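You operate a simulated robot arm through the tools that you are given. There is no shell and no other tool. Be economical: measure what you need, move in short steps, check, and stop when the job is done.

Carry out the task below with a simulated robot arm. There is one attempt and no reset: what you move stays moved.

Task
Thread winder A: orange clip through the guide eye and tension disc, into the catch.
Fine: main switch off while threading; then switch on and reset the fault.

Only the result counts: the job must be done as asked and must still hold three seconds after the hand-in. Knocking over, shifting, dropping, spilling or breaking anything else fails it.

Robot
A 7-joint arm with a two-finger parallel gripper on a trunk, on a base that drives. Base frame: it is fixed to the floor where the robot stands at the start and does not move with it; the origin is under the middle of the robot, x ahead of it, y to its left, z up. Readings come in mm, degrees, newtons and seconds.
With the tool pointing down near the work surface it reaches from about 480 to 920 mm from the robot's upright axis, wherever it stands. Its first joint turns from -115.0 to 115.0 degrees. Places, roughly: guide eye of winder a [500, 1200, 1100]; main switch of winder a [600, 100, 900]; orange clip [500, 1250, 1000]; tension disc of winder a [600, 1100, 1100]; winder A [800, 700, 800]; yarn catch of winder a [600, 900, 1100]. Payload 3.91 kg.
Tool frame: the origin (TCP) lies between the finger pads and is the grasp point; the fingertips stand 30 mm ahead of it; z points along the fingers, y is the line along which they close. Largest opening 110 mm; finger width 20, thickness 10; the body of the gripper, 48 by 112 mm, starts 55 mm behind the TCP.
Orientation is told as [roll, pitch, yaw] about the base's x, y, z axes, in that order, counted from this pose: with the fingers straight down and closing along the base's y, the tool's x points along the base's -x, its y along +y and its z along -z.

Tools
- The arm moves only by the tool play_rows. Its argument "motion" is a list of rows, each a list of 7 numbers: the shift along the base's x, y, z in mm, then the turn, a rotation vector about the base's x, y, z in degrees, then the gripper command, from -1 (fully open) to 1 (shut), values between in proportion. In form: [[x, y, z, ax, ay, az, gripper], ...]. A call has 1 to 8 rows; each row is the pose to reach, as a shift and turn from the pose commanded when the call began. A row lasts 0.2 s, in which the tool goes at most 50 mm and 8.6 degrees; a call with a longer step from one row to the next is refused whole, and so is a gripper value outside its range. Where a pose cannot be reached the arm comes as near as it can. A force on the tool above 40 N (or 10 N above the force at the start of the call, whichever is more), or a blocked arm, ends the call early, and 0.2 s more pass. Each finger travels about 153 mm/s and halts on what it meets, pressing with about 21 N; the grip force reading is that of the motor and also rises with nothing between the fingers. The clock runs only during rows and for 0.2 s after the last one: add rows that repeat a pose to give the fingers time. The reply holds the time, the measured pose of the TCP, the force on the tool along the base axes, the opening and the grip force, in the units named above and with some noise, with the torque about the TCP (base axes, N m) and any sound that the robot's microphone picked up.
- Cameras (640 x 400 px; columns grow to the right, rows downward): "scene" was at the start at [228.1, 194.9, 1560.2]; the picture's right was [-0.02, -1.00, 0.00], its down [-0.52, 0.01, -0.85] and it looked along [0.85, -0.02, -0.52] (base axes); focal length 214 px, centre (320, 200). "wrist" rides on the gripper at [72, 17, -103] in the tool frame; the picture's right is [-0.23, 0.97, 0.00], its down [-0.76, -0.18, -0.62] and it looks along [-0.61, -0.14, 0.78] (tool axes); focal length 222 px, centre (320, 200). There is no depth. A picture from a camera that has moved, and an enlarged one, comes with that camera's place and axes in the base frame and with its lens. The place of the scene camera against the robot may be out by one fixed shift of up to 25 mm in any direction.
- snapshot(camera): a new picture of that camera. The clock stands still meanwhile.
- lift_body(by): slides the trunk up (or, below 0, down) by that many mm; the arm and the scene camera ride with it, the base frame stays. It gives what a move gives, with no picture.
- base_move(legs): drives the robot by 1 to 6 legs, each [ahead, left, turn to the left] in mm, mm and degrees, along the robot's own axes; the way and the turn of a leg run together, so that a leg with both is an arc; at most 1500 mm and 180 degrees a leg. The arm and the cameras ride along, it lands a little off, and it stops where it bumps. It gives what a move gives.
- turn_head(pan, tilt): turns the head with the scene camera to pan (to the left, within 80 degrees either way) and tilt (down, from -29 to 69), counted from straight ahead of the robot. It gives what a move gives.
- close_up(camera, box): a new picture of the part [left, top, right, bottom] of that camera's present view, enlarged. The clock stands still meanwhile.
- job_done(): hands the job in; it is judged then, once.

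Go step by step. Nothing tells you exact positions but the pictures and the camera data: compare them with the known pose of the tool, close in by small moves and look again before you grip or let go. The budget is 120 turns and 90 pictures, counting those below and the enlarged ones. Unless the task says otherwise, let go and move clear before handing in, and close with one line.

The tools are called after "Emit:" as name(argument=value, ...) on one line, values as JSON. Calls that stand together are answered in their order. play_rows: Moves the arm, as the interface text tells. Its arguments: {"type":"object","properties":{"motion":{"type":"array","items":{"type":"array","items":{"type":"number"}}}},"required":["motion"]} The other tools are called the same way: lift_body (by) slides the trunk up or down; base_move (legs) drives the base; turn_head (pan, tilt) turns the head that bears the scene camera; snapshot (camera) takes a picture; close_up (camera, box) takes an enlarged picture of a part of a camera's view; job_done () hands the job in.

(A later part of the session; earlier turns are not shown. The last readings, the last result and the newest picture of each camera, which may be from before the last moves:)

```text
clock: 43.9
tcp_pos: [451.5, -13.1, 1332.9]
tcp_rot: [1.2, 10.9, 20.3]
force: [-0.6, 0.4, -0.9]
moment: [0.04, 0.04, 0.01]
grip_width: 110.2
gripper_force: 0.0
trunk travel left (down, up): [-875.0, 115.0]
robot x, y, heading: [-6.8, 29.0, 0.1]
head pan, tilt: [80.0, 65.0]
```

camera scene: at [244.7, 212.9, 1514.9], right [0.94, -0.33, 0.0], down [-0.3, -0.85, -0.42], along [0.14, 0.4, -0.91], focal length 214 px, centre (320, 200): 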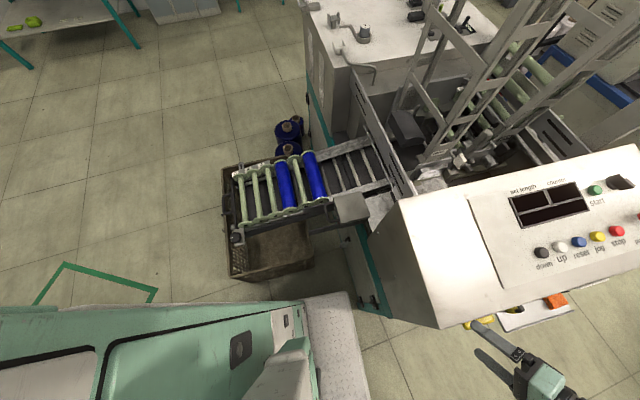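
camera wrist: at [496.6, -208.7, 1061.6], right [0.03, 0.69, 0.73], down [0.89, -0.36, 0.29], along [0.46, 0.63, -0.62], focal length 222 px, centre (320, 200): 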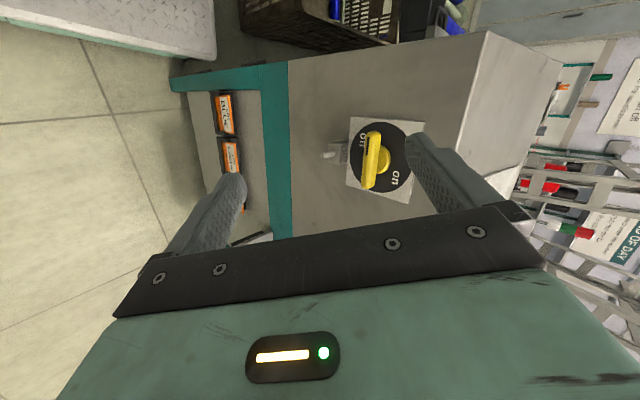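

Emit:
base_move(legs=[[-150, 30, 0]])

Emit:
turn_head(pan=80, tilt=45)

Emit:
snapshot(camera="scene")

```text
clock: 45.3
tcp_pos: [303.4, 15.6, 1332.0]
tcp_rot: [1.2, 11.0, 20.3]
force: [-0.5, -0.2, -0.4]
moment: [-0.01, 0.01, 0.0]
grip_width: 110.2
gripper_force: 0.1
trunk travel left (down, up): [-875.0, 115.0]
robot x, y, heading: [-156.5, 58.2, -0.4]
head pan, tilt: [80.0, 65.0]
```

```text
clock: 46.1
tcp_pos: [303.0, 16.3, 1332.0]
tcp_rot: [1.1, 10.9, 20.2]
force: [-0.6, 0.2, -0.1]
moment: [-0.01, 0.0, -0.02]
grip_width: 110.1
gripper_force: 0.1
trunk travel left (down, up): [-875.0, 115.0]
robot x, y, heading: [-155.6, 54.3, -0.4]
head pan, tilt: [80.0, 45.0]
```

```text
51 pictures are left
camera scene: at [-1.5, 332.7, 1539.6], right [0.98, -0.18, 0.0], down [-0.12, -0.7, -0.71], along [0.12, 0.7, -0.71], focal length 214 px, centre (320, 200)
```

scene: 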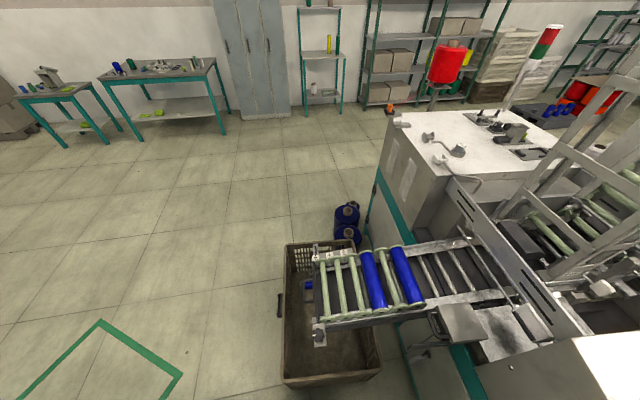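

The way left is clear with the bin in between (x about -160 to 360, y 450 to 1240). I'll back up until I can pass behind it.

Emit:
base_move(legs=[[-220, 20, 0], [-200, 20, 0]])

```text
clock: 49.0
tcp_pos: [-114.2, 59.0, 1332.1]
tcp_rot: [1.2, 11.1, 20.4]
force: [0.6, -0.4, 0.3]
moment: [0.04, 0.01, -0.01]
grip_width: 109.9
gripper_force: 0.1
trunk travel left (down, up): [-875.0, 115.0]
robot x, y, heading: [-571.2, 95.3, 0.2]
head pan, tilt: [80.0, 45.0]
```

Emit:
base_move(legs=[[0, 720, 0], [0, 730, 0]])

Emit:
turn_head(pan=-15, tilt=50)

Emit:
snapshot(camera="scene")

```text
clock: 56.6
tcp_pos: [-119.1, 1515.2, 1332.2]
tcp_rot: [1.1, 11.0, 20.0]
force: [-0.5, 0.0, 0.3]
moment: [-0.02, -0.01, 0.01]
grip_width: 109.9
gripper_force: 0.0
trunk travel left (down, up): [-875.0, 115.0]
robot x, y, heading: [-574.3, 1555.7, -0.0]
head pan, tilt: [80.0, 45.0]
```

```text
clock: 58.3
tcp_pos: [-120.2, 1516.2, 1332.3]
tcp_rot: [1.1, 11.0, 20.1]
force: [-0.2, 0.0, 0.0]
moment: [0.01, 0.01, 0.0]
grip_width: 109.7
gripper_force: 0.1
trunk travel left (down, up): [-875.0, 115.0]
robot x, y, heading: [-575.6, 1557.1, -0.3]
head pan, tilt: [-15.0, 50.0]
```

```text
50 pictures are left
camera scene: at [-363.3, 1733.3, 1532.8], right [-0.26, -0.96, 0.0], down [-0.74, 0.2, -0.64], along [0.62, -0.17, -0.77], focal length 214 px, centre (320, 200)
```

scene: 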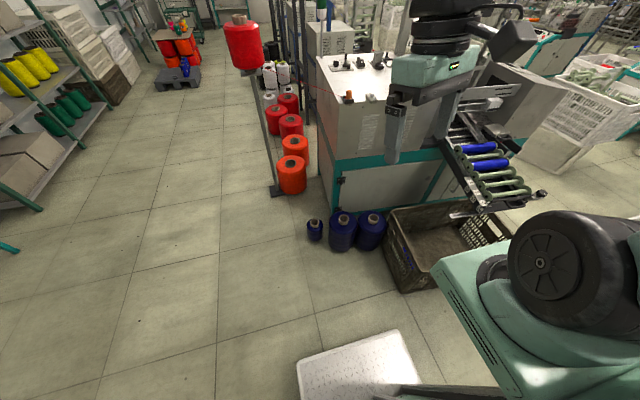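

Bobbins stand on the floor at x≈290–340, y≈1140–1540, so I'll stop with the base front short of them. Clip is at about (541, 1357, 1093).

Emit:
base_move(legs=[[480, -50, 0]])

Emit:
turn_head(pan=-25, tilt=40)

Emit:
snapshot(camera="scene")

Emit:
snapshot(camera="wrist")

```text
clock: 61.1
tcp_pos: [353.4, 1467.7, 1332.4]
tcp_rot: [1.1, 11.1, 20.4]
force: [-0.5, 0.3, 0.2]
moment: [0.0, -0.02, 0.02]
grip_width: 109.7
gripper_force: 0.1
trunk travel left (down, up): [-875.0, 115.0]
robot x, y, heading: [-105.3, 1508.0, 0.1]
head pan, tilt: [-15.0, 50.0]
```

```text
clock: 61.8
tcp_pos: [353.1, 1468.8, 1331.9]
tcp_rot: [1.1, 11.0, 20.4]
force: [0.2, 0.6, 0.7]
moment: [0.0, -0.01, 0.02]
grip_width: 110.1
gripper_force: 0.0
trunk travel left (down, up): [-875.0, 115.0]
robot x, y, heading: [-103.8, 1505.8, 0.1]
head pan, tilt: [-25.0, 40.0]
```

```text
49 pictures are left
camera scene: at [111.6, 1668.5, 1546.9], right [-0.42, -0.91, 0.0], down [-0.58, 0.27, -0.77], along [0.69, -0.32, -0.64], focal length 214 px, centre (320, 200)
```

scene: 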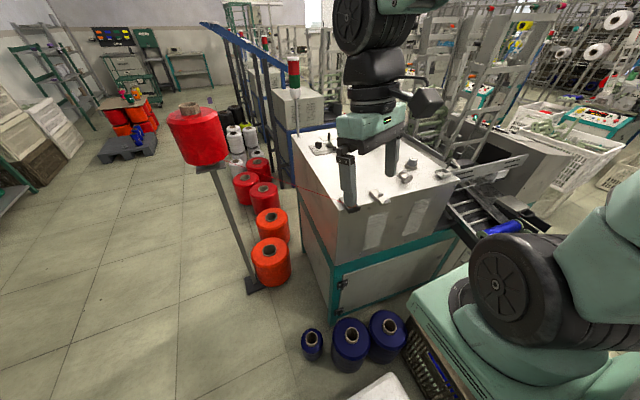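

```text
48 pictures are left
camera wrist: at [299.5, 1465.6, 1448.5], right [-0.13, 0.99, -0.02], down [0.88, 0.12, 0.46], along [0.46, 0.04, -0.89], focal length 222 px, centre (320, 200)
```

wrist: 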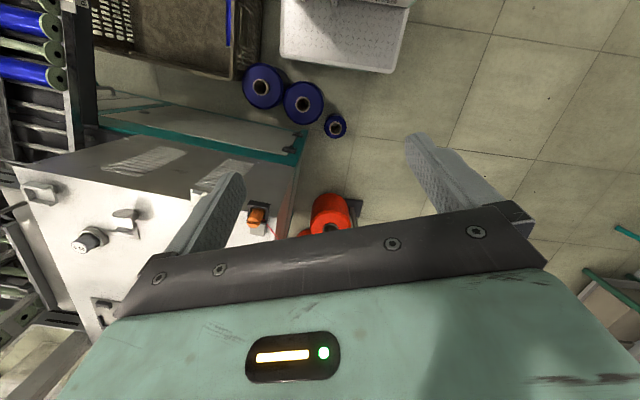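

Wrist view confirms the clip near (540, 1368, 1090). I'll straighten the tool and move above the work area for a detailed look.

Emit:
play_rows(motion=[[23, -44, 0, 0.3, -3.5, -6.5, -1], [46, -88, 0, 0.6, -7, -13, -1], [70, -131, 0, 0.9, -11, -20.4, -1], [93, -175, 0, 0.9, -11, -20.4, -1], [107, -208, 0, 0.9, -11, -20.4, -1]])

Emit:
snapshot(camera="wrist")

```text
clock: 63.0
tcp_pos: [459.7, 1258.8, 1332.1]
tcp_rot: [0.1, 0.2, -0.3]
force: [-0.7, 0.5, 1.0]
moment: [-0.02, -0.04, -0.01]
grip_width: 109.7
gripper_force: 0.2
trunk travel left (down, up): [-875.0, 115.0]
robot x, y, heading: [-100.0, 1506.8, 0.1]
head pan, tilt: [-25.0, 40.0]
```

```text
47 pictures are left
camera wrist: at [386.2, 1277.5, 1435.5], right [0.23, 0.97, 0.0], down [0.76, -0.18, 0.62], along [0.61, -0.14, -0.78], focal length 222 px, centre (320, 200)
```

wrist: 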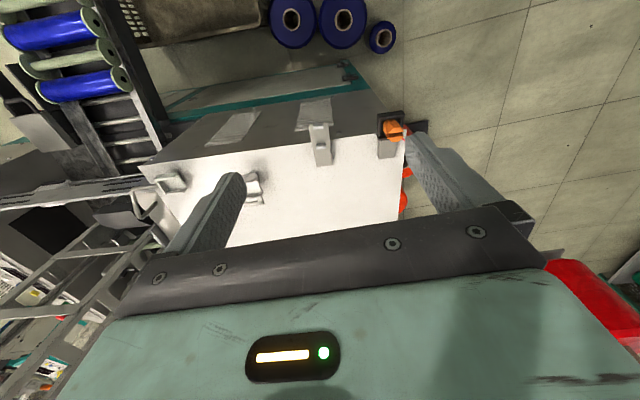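

Emit:
close_up(camera="wrist", box=[290, 90, 430, 190])

Emit:
close_up(camera="wrist", box=[140, 140, 280, 230])

```text
4.00 times, centred on (360, 140) of wrist
camera zoom: at [386.2, 1277.5, 1435.5], right [0.23, 0.97, 0.0], down [0.76, -0.18, 0.62], along [0.61, -0.14, -0.78], focal length 888 px, centre (160, 440)
```

zoom: 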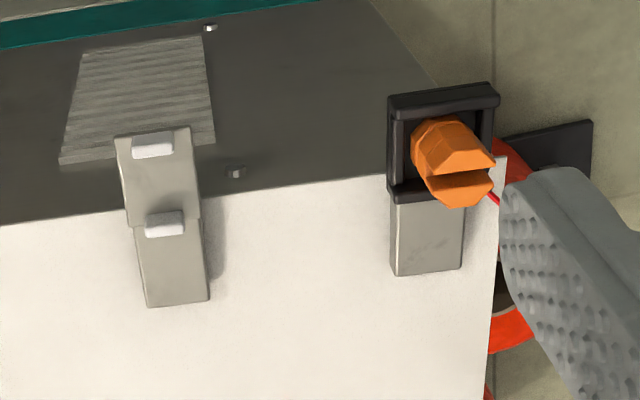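

```text
4.44 times, centred on (210, 185) of wrist
camera zoom: at [386.2, 1277.5, 1435.5], right [0.23, 0.97, 0.0], down [0.76, -0.18, 0.62], along [0.61, -0.14, -0.78], focal length 987 px, centre (809, 267)
```

zoom: 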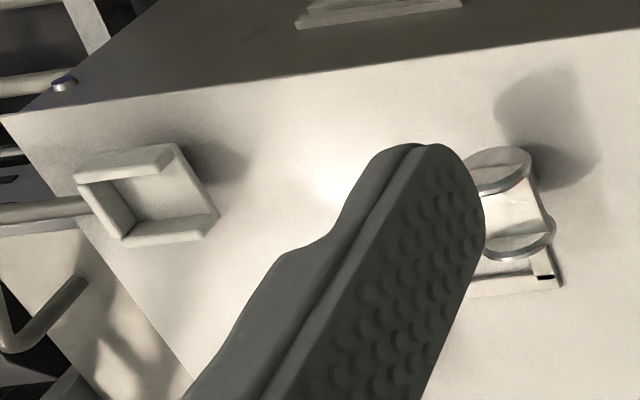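

I need closer views of the clip, eye, disc and catch. Using the head camera zoom first.

Emit:
close_up(camera="scene", box=[330, 140, 470, 230])

Emit:
play_rows(motion=[[15, 0, -40, 0, 0, 0, -1], [25, 0, -80, 0, 0, 0, -1], [25, 20, -100, 0, 0, 0, -1]])

Emit:
close_up(camera="wrist", box=[250, 40, 450, 180])

```text
4.44 times, centred on (400, 185) of scene
camera zoom: at [111.3, 1668.8, 1546.9], right [-0.42, -0.91, 0.0], down [-0.58, 0.27, -0.77], along [0.69, -0.32, -0.64], focal length 953 px, centre (-36, 267)
```

zoom: 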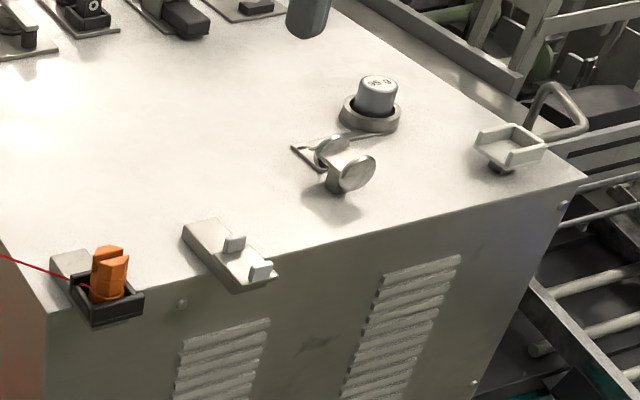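

```text
clock: 63.8
tcp_pos: [485.9, 1280.1, 1232.8]
tcp_rot: [0.1, 0.1, -0.2]
force: [0.0, 0.5, -0.3]
moment: [0.04, -0.06, 0.03]
grip_width: 109.9
gripper_force: 0.0
trunk travel left (down, up): [-875.0, 115.0]
robot x, y, heading: [-104.4, 1506.6, -0.0]
head pan, tilt: [-25.0, 40.0]
```

```text
2.86 times, centred on (350, 110) of wrist
camera zoom: at [412.4, 1298.3, 1336.0], right [0.23, 0.97, 0.0], down [0.76, -0.18, 0.62], along [0.6, -0.14, -0.78], focal length 635 px, centre (234, 457)
```

zoom: 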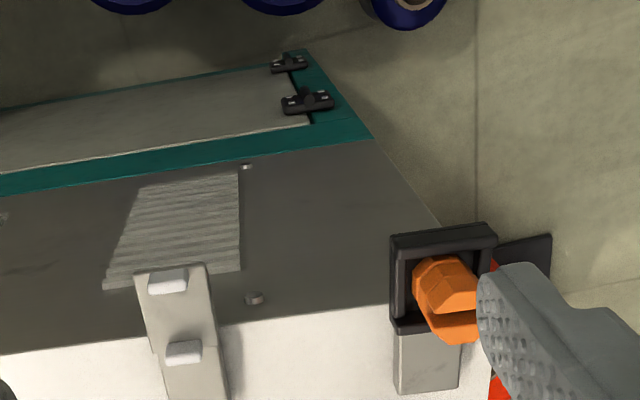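

Layout is clear: clip stands upright in a black tray, fork prongs and disc pair both have their gaps across x, so the yarn runs along y. Now a closer view of the disc and catch.

Emit:
play_rows(motion=[[0, -48, 0, 0, 0, 0, -1], [0, -96, 0, 0, 0, 0, -1], [0, -144, 0, 0, 0, 0, -1], [0, -192, 0, 0, 0, 0, -1], [0, -240, 0, 0, 0, 0, -1]])

Emit:
snapshot(camera="wrist")

```text
clock: 65.0
tcp_pos: [485.4, 1039.8, 1231.3]
tcp_rot: [0.1, 0.1, -0.1]
force: [0.1, 2.0, 0.8]
moment: [-0.04, 0.02, 0.02]
grip_width: 110.0
gripper_force: 0.0
trunk travel left (down, up): [-875.0, 115.0]
robot x, y, heading: [-100.8, 1507.6, 0.1]
head pan, tilt: [-25.0, 40.0]
```

```text
42 pictures are left
camera wrist: at [412.1, 1057.5, 1334.8], right [0.23, 0.97, 0.0], down [0.76, -0.18, 0.62], along [0.61, -0.14, -0.78], focal length 222 px, centre (320, 200)
```

wrist: 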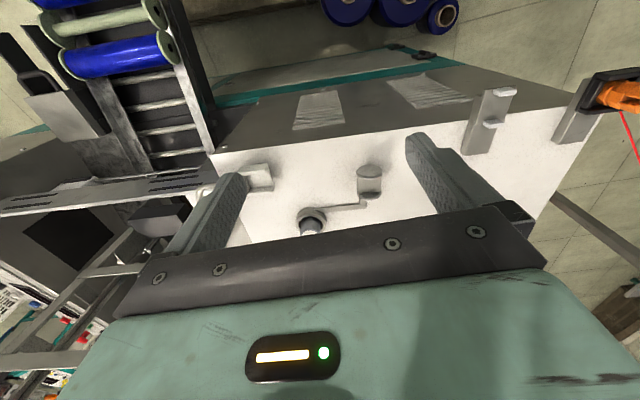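

Emit:
close_up(camera="wrist", box=[230, 145, 400, 245])

Emit:
play_rows(motion=[[-20, -45, 0, 0, 0, 0, -1], [-40, -90, 0, 0, 0, 0, -1]])

Emit:
close_up(camera="wrist", box=[230, 100, 430, 230])

```text
3.76 times, centred on (315, 195) of wrist
camera zoom: at [412.1, 1057.5, 1334.8], right [0.23, 0.97, 0.0], down [0.76, -0.18, 0.62], along [0.61, -0.14, -0.78], focal length 836 px, centre (339, 219)
```

zoom: 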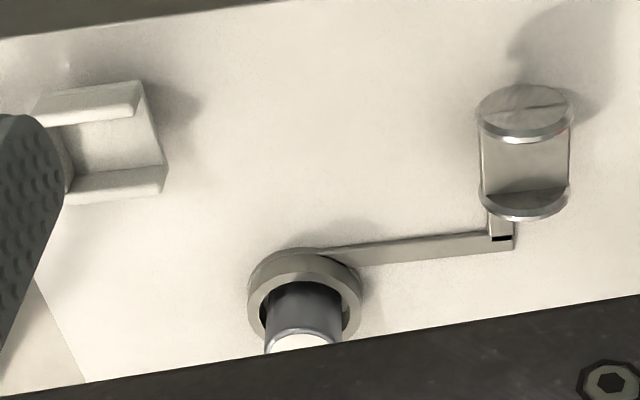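

```text
clock: 65.6
tcp_pos: [448.2, 951.3, 1233.6]
tcp_rot: [0.1, 0.2, -0.2]
force: [0.5, 0.9, -0.2]
moment: [-0.06, 0.01, 0.03]
grip_width: 110.2
gripper_force: 0.1
trunk travel left (down, up): [-875.0, 115.0]
robot x, y, heading: [-105.9, 1505.9, 0.2]
head pan, tilt: [-25.0, 40.0]
```

```text
3.08 times, centred on (330, 165) of wrist
camera zoom: at [373.6, 968.7, 1337.4], right [0.23, 0.97, 0.0], down [0.76, -0.18, 0.62], along [0.6, -0.14, -0.78], focal length 684 px, centre (289, 308)
```

zoom: 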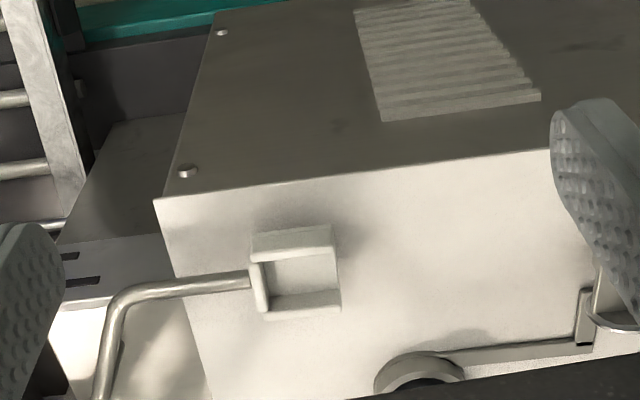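

Catch is a small tray at (565, 931, walls ≈1058) open toward +y and up; discs near (592, 1085) with gap across x. I'll grip the clip with fingers closing along x, so I yaw the tool −90° while going back over the clip.

Emit:
play_rows(motion=[[8, 48, 0, 0, 0, -8.5, -1], [16, 96, 0, 0, 0, -17, -1], [24, 144, 0, 0, 0, -25.5, -0.8], [32, 192, 0, 0, 0, -34, -0.6], [42, 240, 0, 0, 0, -42.5, -0.4], [52, 288, 0, 0, 0, -51, -0.2], [62, 336, 0, 0, 0, -59.5, -0.2], [72, 380, 0, 0, 0, -68, -0.2]])

Emit:
play_rows(motion=[[6, 10, 0, 0, 0, -7.5, -0.2], [12, 18, 0, 0, 0, -15, -0.2], [17, 26, 0, 0, 0, -22, -0.2]])

Emit:
snapshot(camera="wrist")

```text
clock: 67.4
tcp_pos: [517.4, 1329.2, 1231.4]
tcp_rot: [0.1, 0.0, -68.3]
force: [-0.4, -0.5, 0.4]
moment: [0.04, -0.04, 0.02]
grip_width: 66.0
gripper_force: 0.1
trunk travel left (down, up): [-875.0, 115.0]
robot x, y, heading: [-101.9, 1508.0, -0.2]
head pan, tilt: [-25.0, 40.0]
```

```text
clock: 68.2
tcp_pos: [534.5, 1355.3, 1232.1]
tcp_rot: [0.2, 0.1, -90.4]
force: [-0.4, 0.3, -0.7]
moment: [-0.01, -0.01, -0.05]
grip_width: 65.9
gripper_force: 0.2
trunk travel left (down, up): [-875.0, 115.0]
robot x, y, heading: [-102.1, 1504.5, -0.1]
head pan, tilt: [-25.0, 40.0]
```

```text
39 pictures are left
camera wrist: at [550.9, 1428.9, 1336.0], right [0.97, -0.23, 0.0], down [-0.18, -0.76, 0.62], along [-0.14, -0.6, -0.78], focal length 222 px, centre (320, 200)
```

wrist: 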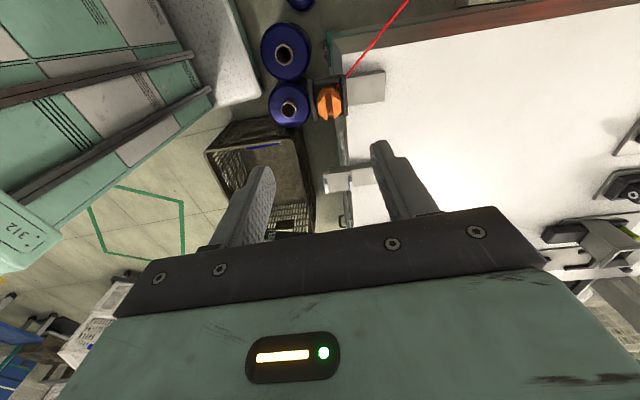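

Emit:
close_up(camera="wrist", box=[270, 50, 390, 140])

```text
4.44 times, centred on (330, 95) of wrist
camera zoom: at [550.9, 1428.9, 1336.0], right [0.97, -0.23, 0.0], down [-0.18, -0.76, 0.62], along [-0.14, -0.6, -0.78], focal length 987 px, centre (276, 667)
```

zoom: 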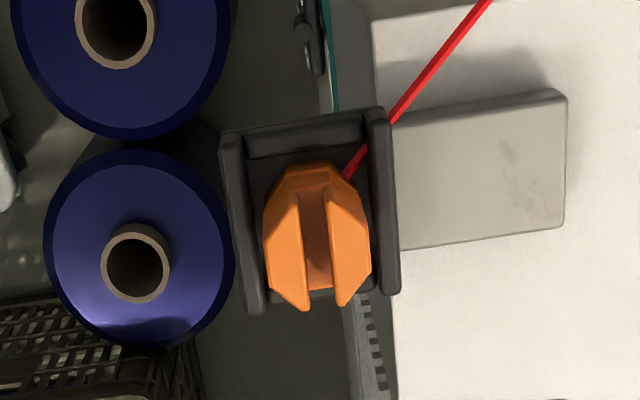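

Clip body centre ≈ (546, 1360, 1077), about 25 mm wide. Descending with the fingers open to straddle it along x.

Emit:
play_rows(motion=[[6, 2, -40, 0, 0, 0, -0.2], [11, 4, -80, 0, 0, 0, -0.1], [11, 4, -112, 0, 0, 0, 0]])

Emit:
close_up(camera="wrist", box=[220, 20, 420, 220])

```text
clock: 69.0
tcp_pos: [547.0, 1360.0, 1119.5]
tcp_rot: [0.1, 0.2, -90.2]
force: [-0.8, -0.2, -0.6]
moment: [0.04, -0.03, 0.01]
grip_width: 54.9
gripper_force: 0.1
trunk travel left (down, up): [-875.0, 115.0]
robot x, y, heading: [-102.9, 1507.6, -0.1]
head pan, tilt: [-25.0, 40.0]
```

```text
2.00 times, centred on (320, 120) of wrist
camera zoom: at [562.7, 1434.0, 1224.4], right [0.97, -0.23, 0.0], down [-0.18, -0.76, 0.62], along [-0.14, -0.6, -0.78], focal length 444 px, centre (320, 360)
```

zoom: 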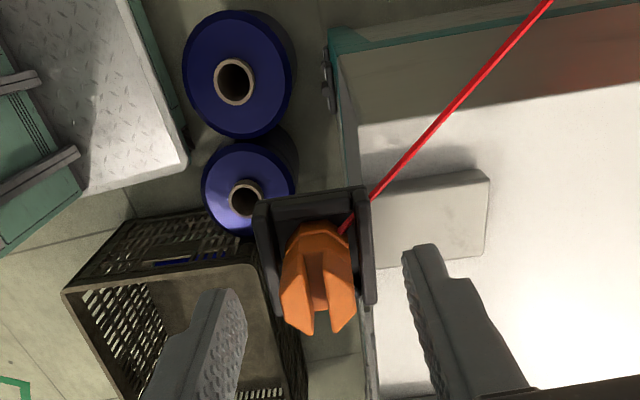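

Aligned; clip top is about 1096 and tray walls about 1060. I'll descend to fingertip height ≈1071 and close.

Emit:
play_rows(motion=[[-2, -1, -10, 0, 0, 0, 0], [-2, -1, -18, 0, 0, 0, 0], [-2, -1, -18, 0, 0, 0, 0.4], [-2, -1, -18, 0, 0, 0, 0.7], [-2, -1, -18, 0, 0, 0, 0.8], [-2, -1, -18, 0, 0, 0, 1], [-2, -1, -18, 0, 0, 0, 1]])

Emit:
close_up(camera="wrist", box=[220, 20, 420, 220])

```text
clock: 70.6
tcp_pos: [545.7, 1361.0, 1102.9]
tcp_rot: [0.3, 0.2, -90.2]
force: [21.3, 3.0, 6.9]
moment: [0.37, -0.89, -1.28]
grip_width: 43.4
gripper_force: 44.9
trunk travel left (down, up): [-875.0, 115.0]
robot x, y, heading: [-107.8, 1509.5, 0.1]
head pan, tilt: [-25.0, 40.0]
```

```text
2.00 times, centred on (320, 120) of wrist
camera zoom: at [561.6, 1433.8, 1207.2], right [0.97, -0.23, 0.0], down [-0.18, -0.76, 0.62], along [-0.14, -0.61, -0.78], focal length 444 px, centre (320, 360)
```

zoom: 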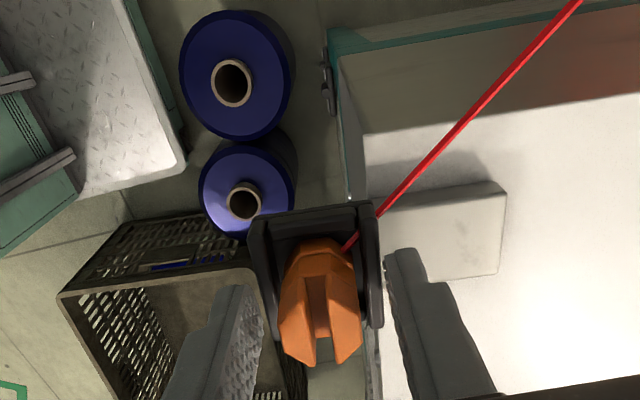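

The fingers closed on the tray walls (43 mm), so the walls are taller than thought. I'll open, rise 14 mm, and close again.

Emit:
play_rows(motion=[[0, 0, 0, 0, 0, 0, 0], [0, 0, 8, 0, 0, 0, 0], [0, 0, 14, 0, 0, 0, 0], [0, 0, 14, 0, 0, 0, 0.4], [0, 0, 14, 0, 0, 0, 0.6], [0, 0, 14, 0, 0, 0, 0.75], [0, 0, 14, 0, 0, 0, 0.8]])

Emit:
close_up(camera="wrist", box=[220, 20, 420, 220])

```text
clock: 72.2
tcp_pos: [543.3, 1360.5, 1116.4]
tcp_rot: [0.1, 0.1, -90.3]
force: [0.1, -0.9, -0.3]
moment: [-0.01, 0.01, 0.02]
grip_width: 22.8
gripper_force: 20.8
trunk travel left (down, up): [-875.0, 115.0]
robot x, y, heading: [-103.6, 1506.2, 0.2]
head pan, tilt: [-25.0, 40.0]
```

```text
2.00 times, centred on (320, 120) of wrist
camera zoom: at [559.5, 1433.6, 1220.2], right [0.97, -0.23, 0.0], down [-0.18, -0.76, 0.62], along [-0.14, -0.6, -0.78], focal length 444 px, centre (320, 360)
```

zoom: 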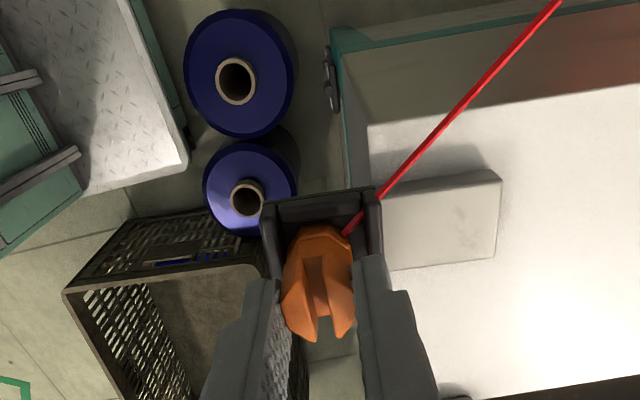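

Now holding the clip (22.8 mm). Tighten and lift 50 mm.

Emit:
play_rows(motion=[[0, 0, 0, 0, 0, 0, 1], [0, 0, 0, 0, 0, 0, 1], [0, 0, 10, 0, 0, 0, 1], [0, 0, 25, 0, 0, 0, 1], [0, 0, 45, 0, 0, 0, 1], [0, 0, 60, 0, 0, 0, 1]])

Emit:
snapshot(camera="wrist")

Emit:
close_up(camera="scene", box=[300, 130, 460, 240])

```text
clock: 73.6
tcp_pos: [544.2, 1359.6, 1177.0]
tcp_rot: [0.1, 0.1, -90.3]
force: [-0.9, -0.1, 0.8]
moment: [0.01, 0.04, 0.0]
grip_width: 22.7
gripper_force: 21.0
trunk travel left (down, up): [-875.0, 115.0]
robot x, y, heading: [-103.7, 1505.4, 0.2]
head pan, tilt: [-25.0, 40.0]
```

```text
34 pictures are left
camera wrist: at [559.6, 1432.3, 1280.3], right [0.97, -0.23, 0.0], down [-0.18, -0.76, 0.62], along [-0.14, -0.6, -0.78], focal length 222 px, centre (320, 200)
```

wrist: 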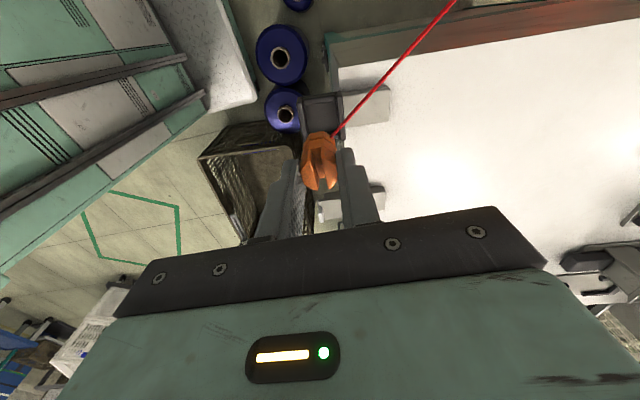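

```text
3.64 times, centred on (380, 185) of scene
camera zoom: at [111.7, 1668.5, 1546.9], right [-0.42, -0.91, 0.0], down [-0.58, 0.27, -0.77], along [0.69, -0.32, -0.64], focal length 780 px, centre (102, 254)
```

zoom: 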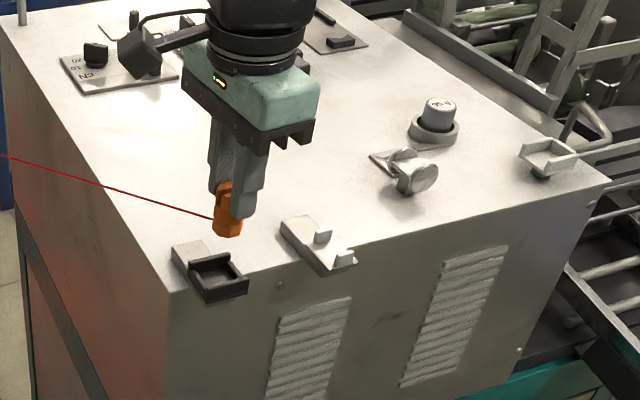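

The clip is held and the yarn follows. The fork prongs are at (515, 1244) and (549, 1243), tops ≈1071. I'll carry the clip over the gap and out the −y side in line with the spool, staying above the prongs.

Emit:
play_rows(motion=[[-4, -40, -13, 0, 0, 0, 1], [-12, -85, -26, 0, 0, 0, 1], [-12, -115, -26, 0, 0, 0, 1], [-36, -140, -26, 0, 0, 0, 1], [-60, -165, -26, 0, 0, 0, 1]])

Emit:
snapshot(camera="wrist")

Emit:
close_up(camera="scene", box=[310, 140, 430, 230])

```text
clock: 74.8
tcp_pos: [484.1, 1195.6, 1150.6]
tcp_rot: [0.2, 0.1, -90.1]
force: [0.5, 0.6, -1.1]
moment: [-0.01, 0.0, 0.01]
grip_width: 22.6
gripper_force: 21.1
trunk travel left (down, up): [-875.0, 115.0]
robot x, y, heading: [-106.1, 1505.4, -0.1]
head pan, tilt: [-25.0, 40.0]
```

```text
32 pictures are left
camera wrist: at [500.1, 1269.1, 1254.4], right [0.97, -0.23, 0.0], down [-0.18, -0.76, 0.62], along [-0.14, -0.6, -0.78], focal length 222 px, centre (320, 200)
```

wrist: 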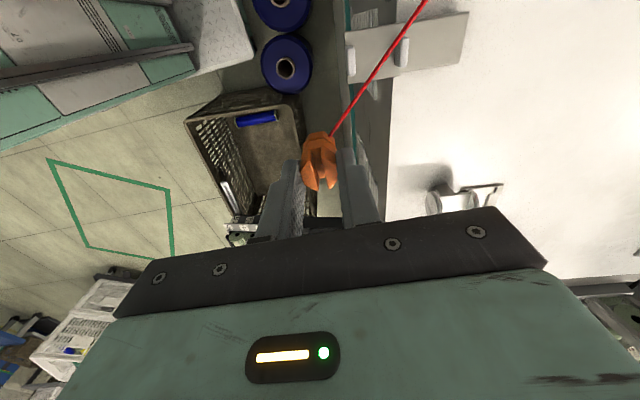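

```text
4.44 times, centred on (370, 185) of scene
camera zoom: at [111.9, 1668.9, 1546.8], right [-0.42, -0.91, 0.0], down [-0.58, 0.27, -0.77], along [0.69, -0.32, -0.64], focal length 953 px, centre (98, 267)
```

zoom: 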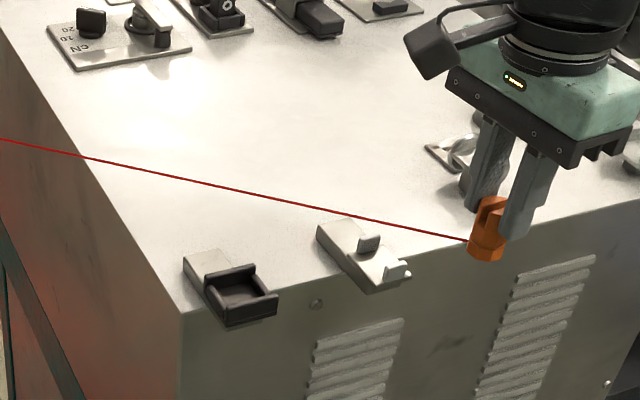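

The yarn lies right above the fork gap. Lowering the clip outside the table edge so the yarn drops between the prongs.

Emit:
play_rows(motion=[[0, 0, -15, 0, 0, 0, 1], [0, 0, -30, 0, 0, 0, 1], [0, 0, -45, 0, 0, 0, 1], [0, 0, -55, 0, 0, 0, 1]])

Emit:
close_up(camera="scene", box=[310, 140, 430, 230])

Emit:
close_up(camera="wrist", box=[280, 10, 440, 150])

```text
clock: 75.8
tcp_pos: [484.5, 1194.7, 1094.4]
tcp_rot: [0.1, 0.1, -90.1]
force: [0.0, -0.1, -0.8]
moment: [0.01, -0.03, 0.0]
grip_width: 22.8
gripper_force: 20.9
trunk travel left (down, up): [-875.0, 115.0]
robot x, y, heading: [-106.4, 1507.1, -0.3]
head pan, tilt: [-25.0, 40.0]
```

```text
4.44 times, centred on (370, 185) of scene
camera zoom: at [111.5, 1668.5, 1547.0], right [-0.42, -0.91, 0.0], down [-0.58, 0.27, -0.77], along [0.69, -0.32, -0.64], focal length 953 px, centre (98, 267)
```

zoom: 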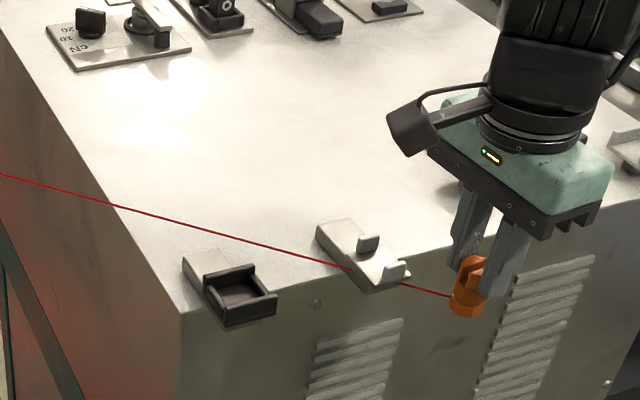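

```text
2.86 times, centred on (360, 80) of wrist
camera zoom: at [499.7, 1268.3, 1199.3], right [0.97, -0.23, 0.0], down [-0.18, -0.76, 0.62], along [-0.14, -0.61, -0.78], focal length 635 px, centre (206, 543)
```

zoom: 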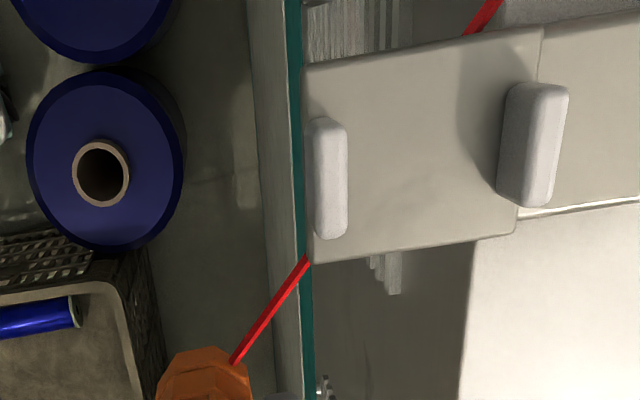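

The yarn just passes straight and wasn't caught, so the clip itself must go between the prongs (gap ≈28 mm, clip 22.7 mm). I'll go back over and then approach the gap low from the +y side.

Emit:
play_rows(motion=[[0, 0, 30, 0, 0, 0, 1], [0, 0, 60, 0, 0, 0, 1], [24, 30, 62, 0, 0, 0, 1], [48, 60, 62, 0, 0, 0, 1], [48, 102, 62, 0, 0, 0, 1], [48, 102, 45, 0, 0, 0, 1], [48, 102, 30, 0, 0, 0, 1]])

Emit:
close_up(camera="scene", box=[330, 150, 410, 210])

Emit:
close_up(camera="wrist", box=[220, 60, 420, 220])

```text
clock: 77.4
tcp_pos: [531.6, 1297.0, 1125.2]
tcp_rot: [0.1, 0.1, -90.1]
force: [-0.2, -1.0, -0.1]
moment: [0.02, 0.0, 0.02]
grip_width: 22.6
gripper_force: 20.9
trunk travel left (down, up): [-875.0, 115.0]
robot x, y, heading: [-103.4, 1507.6, 0.3]
head pan, tilt: [-25.0, 40.0]
```

```text
6.67 times, centred on (370, 180) of scene
camera zoom: at [111.4, 1668.6, 1547.0], right [-0.42, -0.91, 0.0], down [-0.58, 0.27, -0.77], along [0.69, -0.32, -0.64], focal length 1430 px, centre (-13, 333)
```

zoom: 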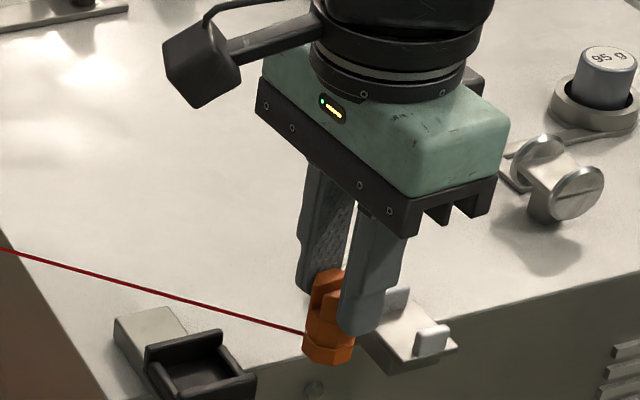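

```text
2.50 times, centred on (320, 140) of wrist
camera zoom: at [547.0, 1370.0, 1229.1], right [0.97, -0.23, 0.0], down [-0.18, -0.76, 0.62], along [-0.14, -0.61, -0.78], focal length 555 px, centre (320, 350)
```

zoom: 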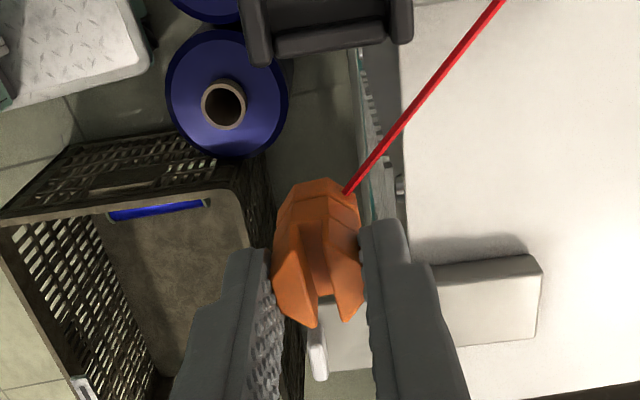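

I estimate the gap centre at x≈535 and the clip bottom about 9 mm above the fork plate. I'll lower 6 mm and slide slowly in −y through the gap.

Emit:
play_rows(motion=[[3, 0, -6, 0, 0, 0, 1], [3, -12, -6, 0, 0, 0, 1], [3, -24, -6, 0, 0, 0, 1], [3, -34, -6, 0, 0, 0, 1], [3, -42, -6, 0, 0, 0, 1], [3, -50, -6, 0, 0, 0, 1]])

Emit:
close_up(camera="scene", box=[330, 150, 410, 210])

Emit:
close_up(camera="wrist", box=[250, 60, 390, 180])

```text
clock: 78.8
tcp_pos: [534.6, 1246.0, 1118.8]
tcp_rot: [0.1, 0.1, -90.1]
force: [-0.7, -0.7, 0.0]
moment: [0.0, -0.01, 0.0]
grip_width: 22.6
gripper_force: 21.0
trunk travel left (down, up): [-875.0, 115.0]
robot x, y, heading: [-102.6, 1508.3, 0.0]
head pan, tilt: [-25.0, 40.0]
```

```text
6.67 times, centred on (370, 180) of scene
camera zoom: at [111.6, 1668.6, 1546.9], right [-0.42, -0.91, 0.0], down [-0.58, 0.27, -0.77], along [0.69, -0.32, -0.64], focal length 1430 px, centre (-13, 333)
```

zoom: 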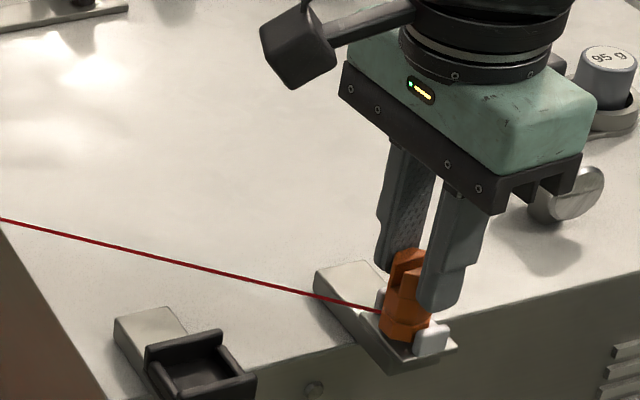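

```text
3.33 times, centred on (320, 120) of wrist
camera zoom: at [550.2, 1319.7, 1223.7], right [0.97, -0.23, 0.0], down [-0.18, -0.76, 0.62], along [-0.14, -0.61, -0.78], focal length 740 px, centre (320, 467)
```

zoom: 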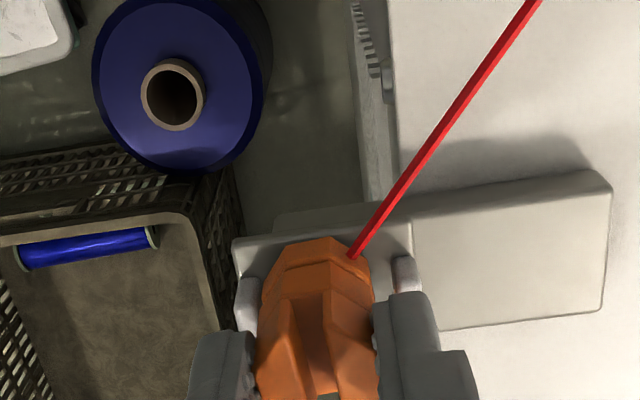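

The clip is cleanly between the prongs. Continuing straight through in −y.

Emit:
play_rows(motion=[[0, -10, 0, 0, 0, 0, 1], [0, -20, 0, 0, 0, 0, 1], [0, -32, 0, 0, 0, 0, 1], [0, -46, 0, 0, 0, 0, 1], [0, -60, 0, 0, 0, 0, 1]])

Emit:
close_up(camera="scene", box=[320, 130, 440, 220])

```text
clock: 80.0
tcp_pos: [535.0, 1185.6, 1119.1]
tcp_rot: [0.1, 0.1, -90.1]
force: [-0.1, 0.1, 0.1]
moment: [-0.03, 0.0, 0.02]
grip_width: 22.9
gripper_force: 20.9
trunk travel left (down, up): [-875.0, 115.0]
robot x, y, heading: [-102.0, 1507.1, 0.2]
head pan, tilt: [-25.0, 40.0]
```

```text
4.44 times, centred on (380, 175) of scene
camera zoom: at [111.6, 1668.7, 1546.9], right [-0.42, -0.91, 0.0], down [-0.58, 0.27, -0.77], along [0.69, -0.32, -0.64], focal length 953 px, centre (53, 311)
```

zoom: 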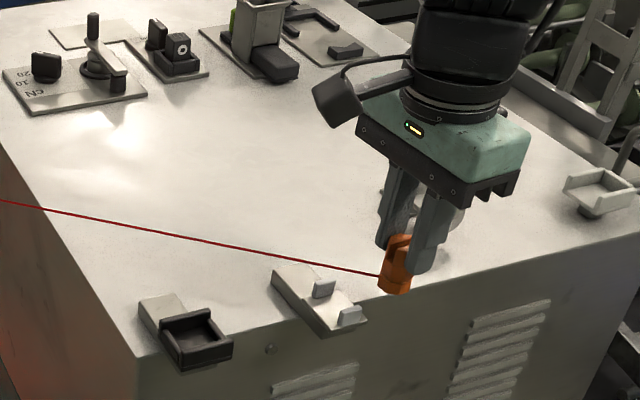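

The yarn is still straight; it was level with the prong tops (≈1075) as the clip came out, so it slid over the rear prong. I'll move the clip to −x so the yarn lies in the gap, lower it to sit below the prong tops, then push +x to see if the prong holds it.

Emit:
play_rows(motion=[[-20, 5, 10, 0, 0, 0, 1], [-46, 10, 10, 0, 0, 0, 1], [-46, 10, -5, 0, 0, 0, 1], [-46, 10, -17, 0, 0, 0, 1], [-46, 10, -17, 0, 0, 0, 1]])

Emit:
close_up(camera="wrist", box=[280, 10, 440, 150])

Emit:
close_up(camera="scene", box=[330, 150, 410, 210])

```text
clock: 81.2
tcp_pos: [488.3, 1195.3, 1100.6]
tcp_rot: [0.1, 0.0, -90.2]
force: [-0.3, 0.6, -1.1]
moment: [0.02, 0.01, -0.02]
grip_width: 22.6
gripper_force: 20.9
trunk travel left (down, up): [-875.0, 115.0]
robot x, y, heading: [-103.6, 1509.7, -0.3]
head pan, tilt: [-25.0, 40.0]
```

```text
2.86 times, centred on (360, 80) of wrist
camera zoom: at [504.3, 1269.0, 1206.2], right [0.97, -0.23, 0.0], down [-0.18, -0.76, 0.62], along [-0.14, -0.61, -0.78], focal length 635 px, centre (206, 543)
```

zoom: 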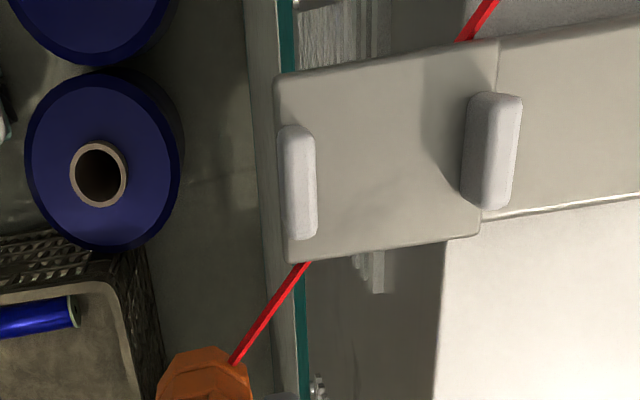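

```text
6.67 times, centred on (370, 180) of scene
camera zoom: at [111.6, 1668.4, 1546.9], right [-0.42, -0.91, 0.0], down [-0.58, 0.27, -0.77], along [0.69, -0.32, -0.64], focal length 1430 px, centre (-13, 333)
```

zoom: 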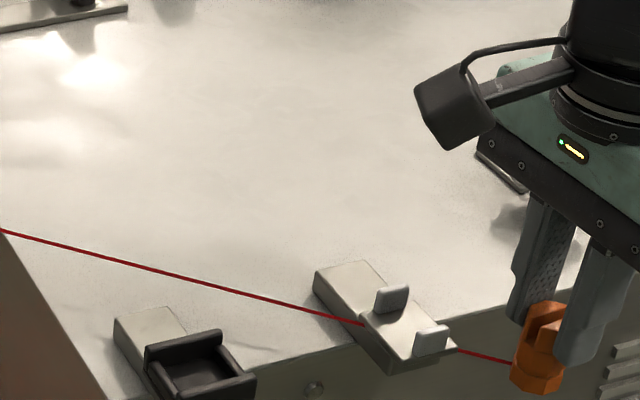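

The yarn is still just under the fork plate. I'll raise 9 mm so it lies between plate and prong tops, then shift +x and look for a bend.

Emit:
play_rows(motion=[[0, 0, 9, 0, 0, 0, 1], [0, 0, 9, 0, 0, 0, 1], [10, 0, 9, 0, 0, 0, 1], [20, 0, 9, 0, 0, 0, 1], [30, -2, 9, 0, 0, 0, 1]])

Emit:
close_up(camera="scene", box=[330, 150, 410, 210])

```text
clock: 82.4
tcp_pos: [518.6, 1194.5, 1112.1]
tcp_rot: [0.1, 0.2, -90.2]
force: [0.5, 0.4, 0.4]
moment: [0.02, -0.01, 0.03]
grip_width: 22.7
gripper_force: 20.9
trunk travel left (down, up): [-875.0, 115.0]
robot x, y, heading: [-103.4, 1504.3, -0.1]
head pan, tilt: [-25.0, 40.0]
```

```text
6.67 times, centred on (370, 180) of scene
camera zoom: at [111.5, 1668.4, 1547.0], right [-0.42, -0.91, 0.0], down [-0.58, 0.27, -0.77], along [0.69, -0.32, -0.64], focal length 1430 px, centre (-13, 333)
```

zoom: 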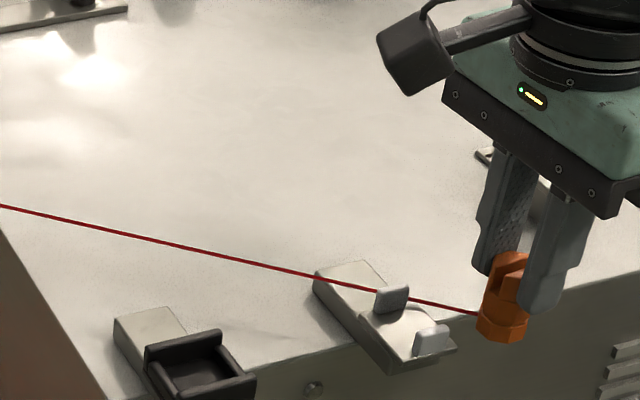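

The drawn yarn passes straight through solid parts, so it's only a visual line; the clip's own passage through the gap should count, and that was done cleanly. Next the disc pair: I move in front of it on the +y side and look.

Emit:
play_rows(motion=[[0, -5, 25, 0, 0, 0, 1], [20, -15, 45, 0, 0, 0, 1], [55, -30, 45, 0, 0, 0, 1], [85, -45, 45, 0, 0, 0, 1]])

Emit:
close_up(camera="wrist", box=[220, 60, 420, 240])

Emit:
close_up(camera="scene", box=[370, 130, 450, 190])

```text
clock: 83.4
tcp_pos: [603.9, 1147.4, 1156.8]
tcp_rot: [0.1, 0.1, -90.1]
force: [-0.2, -0.8, -0.6]
moment: [0.02, -0.02, 0.02]
grip_width: 22.7
gripper_force: 21.3
trunk travel left (down, up): [-875.0, 115.0]
robot x, y, heading: [-105.9, 1507.7, 0.2]
head pan, tilt: [-25.0, 40.0]
```

```text
2.22 times, centred on (320, 150) of wrist
camera zoom: at [619.9, 1220.8, 1259.6], right [0.97, -0.23, 0.0], down [-0.18, -0.76, 0.62], along [-0.14, -0.61, -0.78], focal length 494 px, centre (320, 311)
```

zoom: 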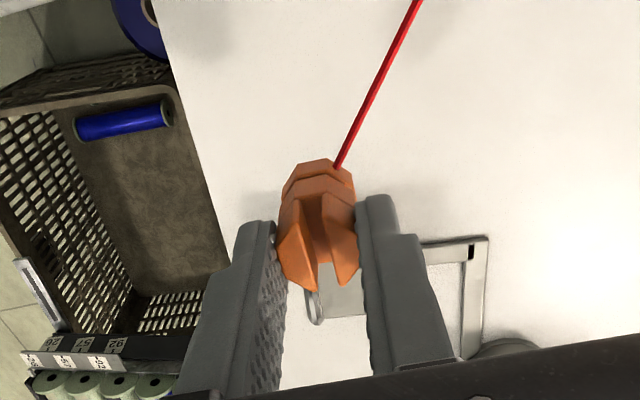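

```text
6.67 times, centred on (410, 160) of scene
camera zoom: at [111.2, 1668.6, 1547.0], right [-0.42, -0.91, 0.0], down [-0.58, 0.27, -0.77], along [0.69, -0.32, -0.64], focal length 1430 px, centre (-280, 467)
```

zoom: 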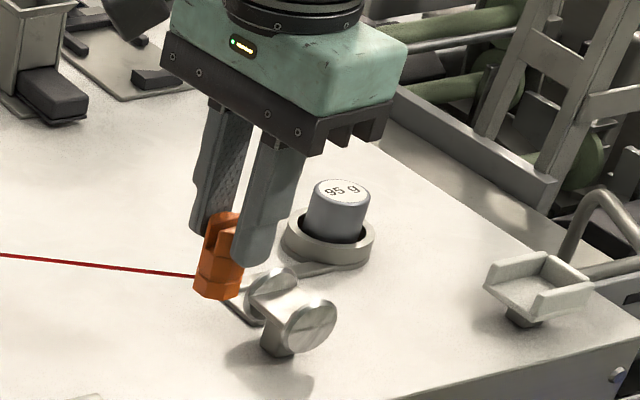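

The discs are centred at about x=603.5, y=1084 with tops ≈1086 and a hub bar between. Lowering and closing in to compare heights.

Emit:
play_rows(motion=[[0, -10, -8, 0, 0, 0, 1], [0, -22, -16, 0, 0, 0, 1], [0, -30, -16, 0, 0, 0, 1]])

Emit:
close_up(camera="scene", box=[385, 145, 445, 190])

```text
clock: 84.2
tcp_pos: [603.1, 1117.8, 1139.6]
tcp_rot: [0.1, 0.1, -90.2]
force: [0.3, -0.5, -0.1]
moment: [-0.02, -0.01, 0.0]
grip_width: 22.7
gripper_force: 21.3
trunk travel left (down, up): [-875.0, 115.0]
robot x, y, heading: [-102.8, 1506.1, 0.2]
head pan, tilt: [-25.0, 40.0]
```

```text
8.89 times, centred on (415, 168) of scene
camera zoom: at [111.6, 1668.6, 1546.9], right [-0.42, -0.91, 0.0], down [-0.58, 0.27, -0.77], along [0.69, -0.32, -0.64], focal length 1906 px, centre (-524, 489)
```

zoom: 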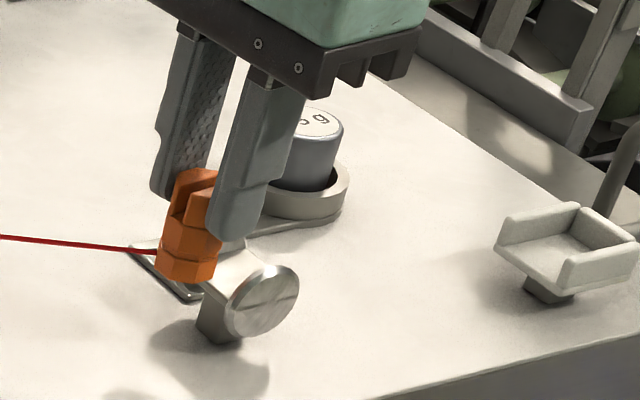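

The clip bottom looks a few mm below the disc tops and above the hub. Passing slowly through the disc gap in −y.

Emit:
play_rows(motion=[[0.5, -8, -1.5, 0, 0, 0, 1], [0.5, -17, -1.5, 0, 0, 0, 1], [0.5, -26, -1.5, 0, 0, 0, 1], [0.5, -34, -1.5, 0, 0, 0, 1]])

Emit:
close_up(camera="scene", box=[385, 145, 445, 190])

Emit:
close_up(camera="wrist", box=[250, 60, 390, 180])

```text
clock: 85.2
tcp_pos: [605.3, 1084.9, 1139.7]
tcp_rot: [0.2, 0.1, -90.1]
force: [0.4, -0.2, -0.2]
moment: [-0.03, 0.01, -0.03]
grip_width: 22.7
gripper_force: 21.3
trunk travel left (down, up): [-875.0, 115.0]
robot x, y, heading: [-105.7, 1509.0, -0.1]
head pan, tilt: [-25.0, 40.0]
```

```text
8.89 times, centred on (415, 168) of scene
camera zoom: at [111.6, 1668.6, 1546.9], right [-0.42, -0.91, 0.0], down [-0.58, 0.27, -0.77], along [0.69, -0.32, -0.64], focal length 1906 px, centre (-524, 489)
```

zoom: 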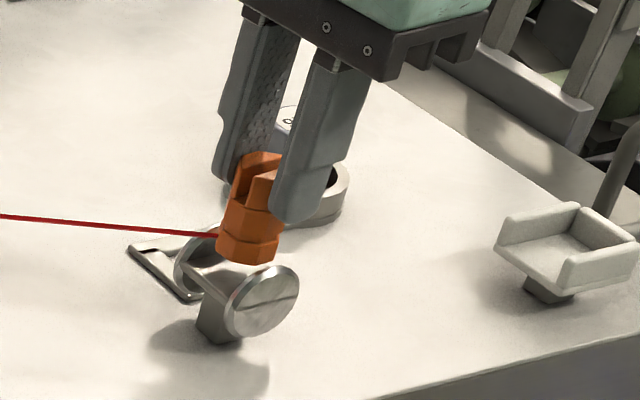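

```text
3.33 times, centred on (320, 120) of wrist
camera zoom: at [620.0, 1157.8, 1242.9], right [0.97, -0.23, 0.0], down [-0.18, -0.76, 0.62], along [-0.14, -0.61, -0.78], focal length 740 px, centre (320, 467)
```

zoom: 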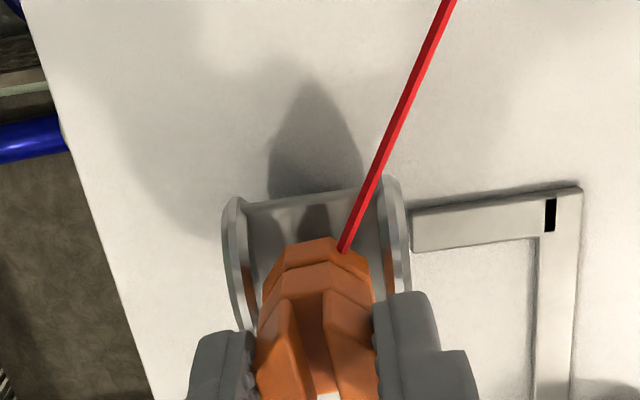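

The clip is centred between the discs and roughly at their top level. I'll lower a few mm carefully toward the hub here.

Emit:
play_rows(motion=[[-1, 0, -1.5, 0, 0, 0, 1], [-1, 0, -3, 0, 0, 0, 1], [-1, 0, -4, 0, 0, 0, 1]])

```text
clock: 86.0
tcp_pos: [604.4, 1085.5, 1134.7]
tcp_rot: [0.1, 0.1, -90.1]
force: [0.1, 0.1, -0.5]
moment: [-0.02, 0.01, 0.03]
grip_width: 22.7
gripper_force: 21.2
trunk travel left (down, up): [-875.0, 115.0]
robot x, y, heading: [-100.6, 1505.7, -0.1]
head pan, tilt: [-25.0, 40.0]
```

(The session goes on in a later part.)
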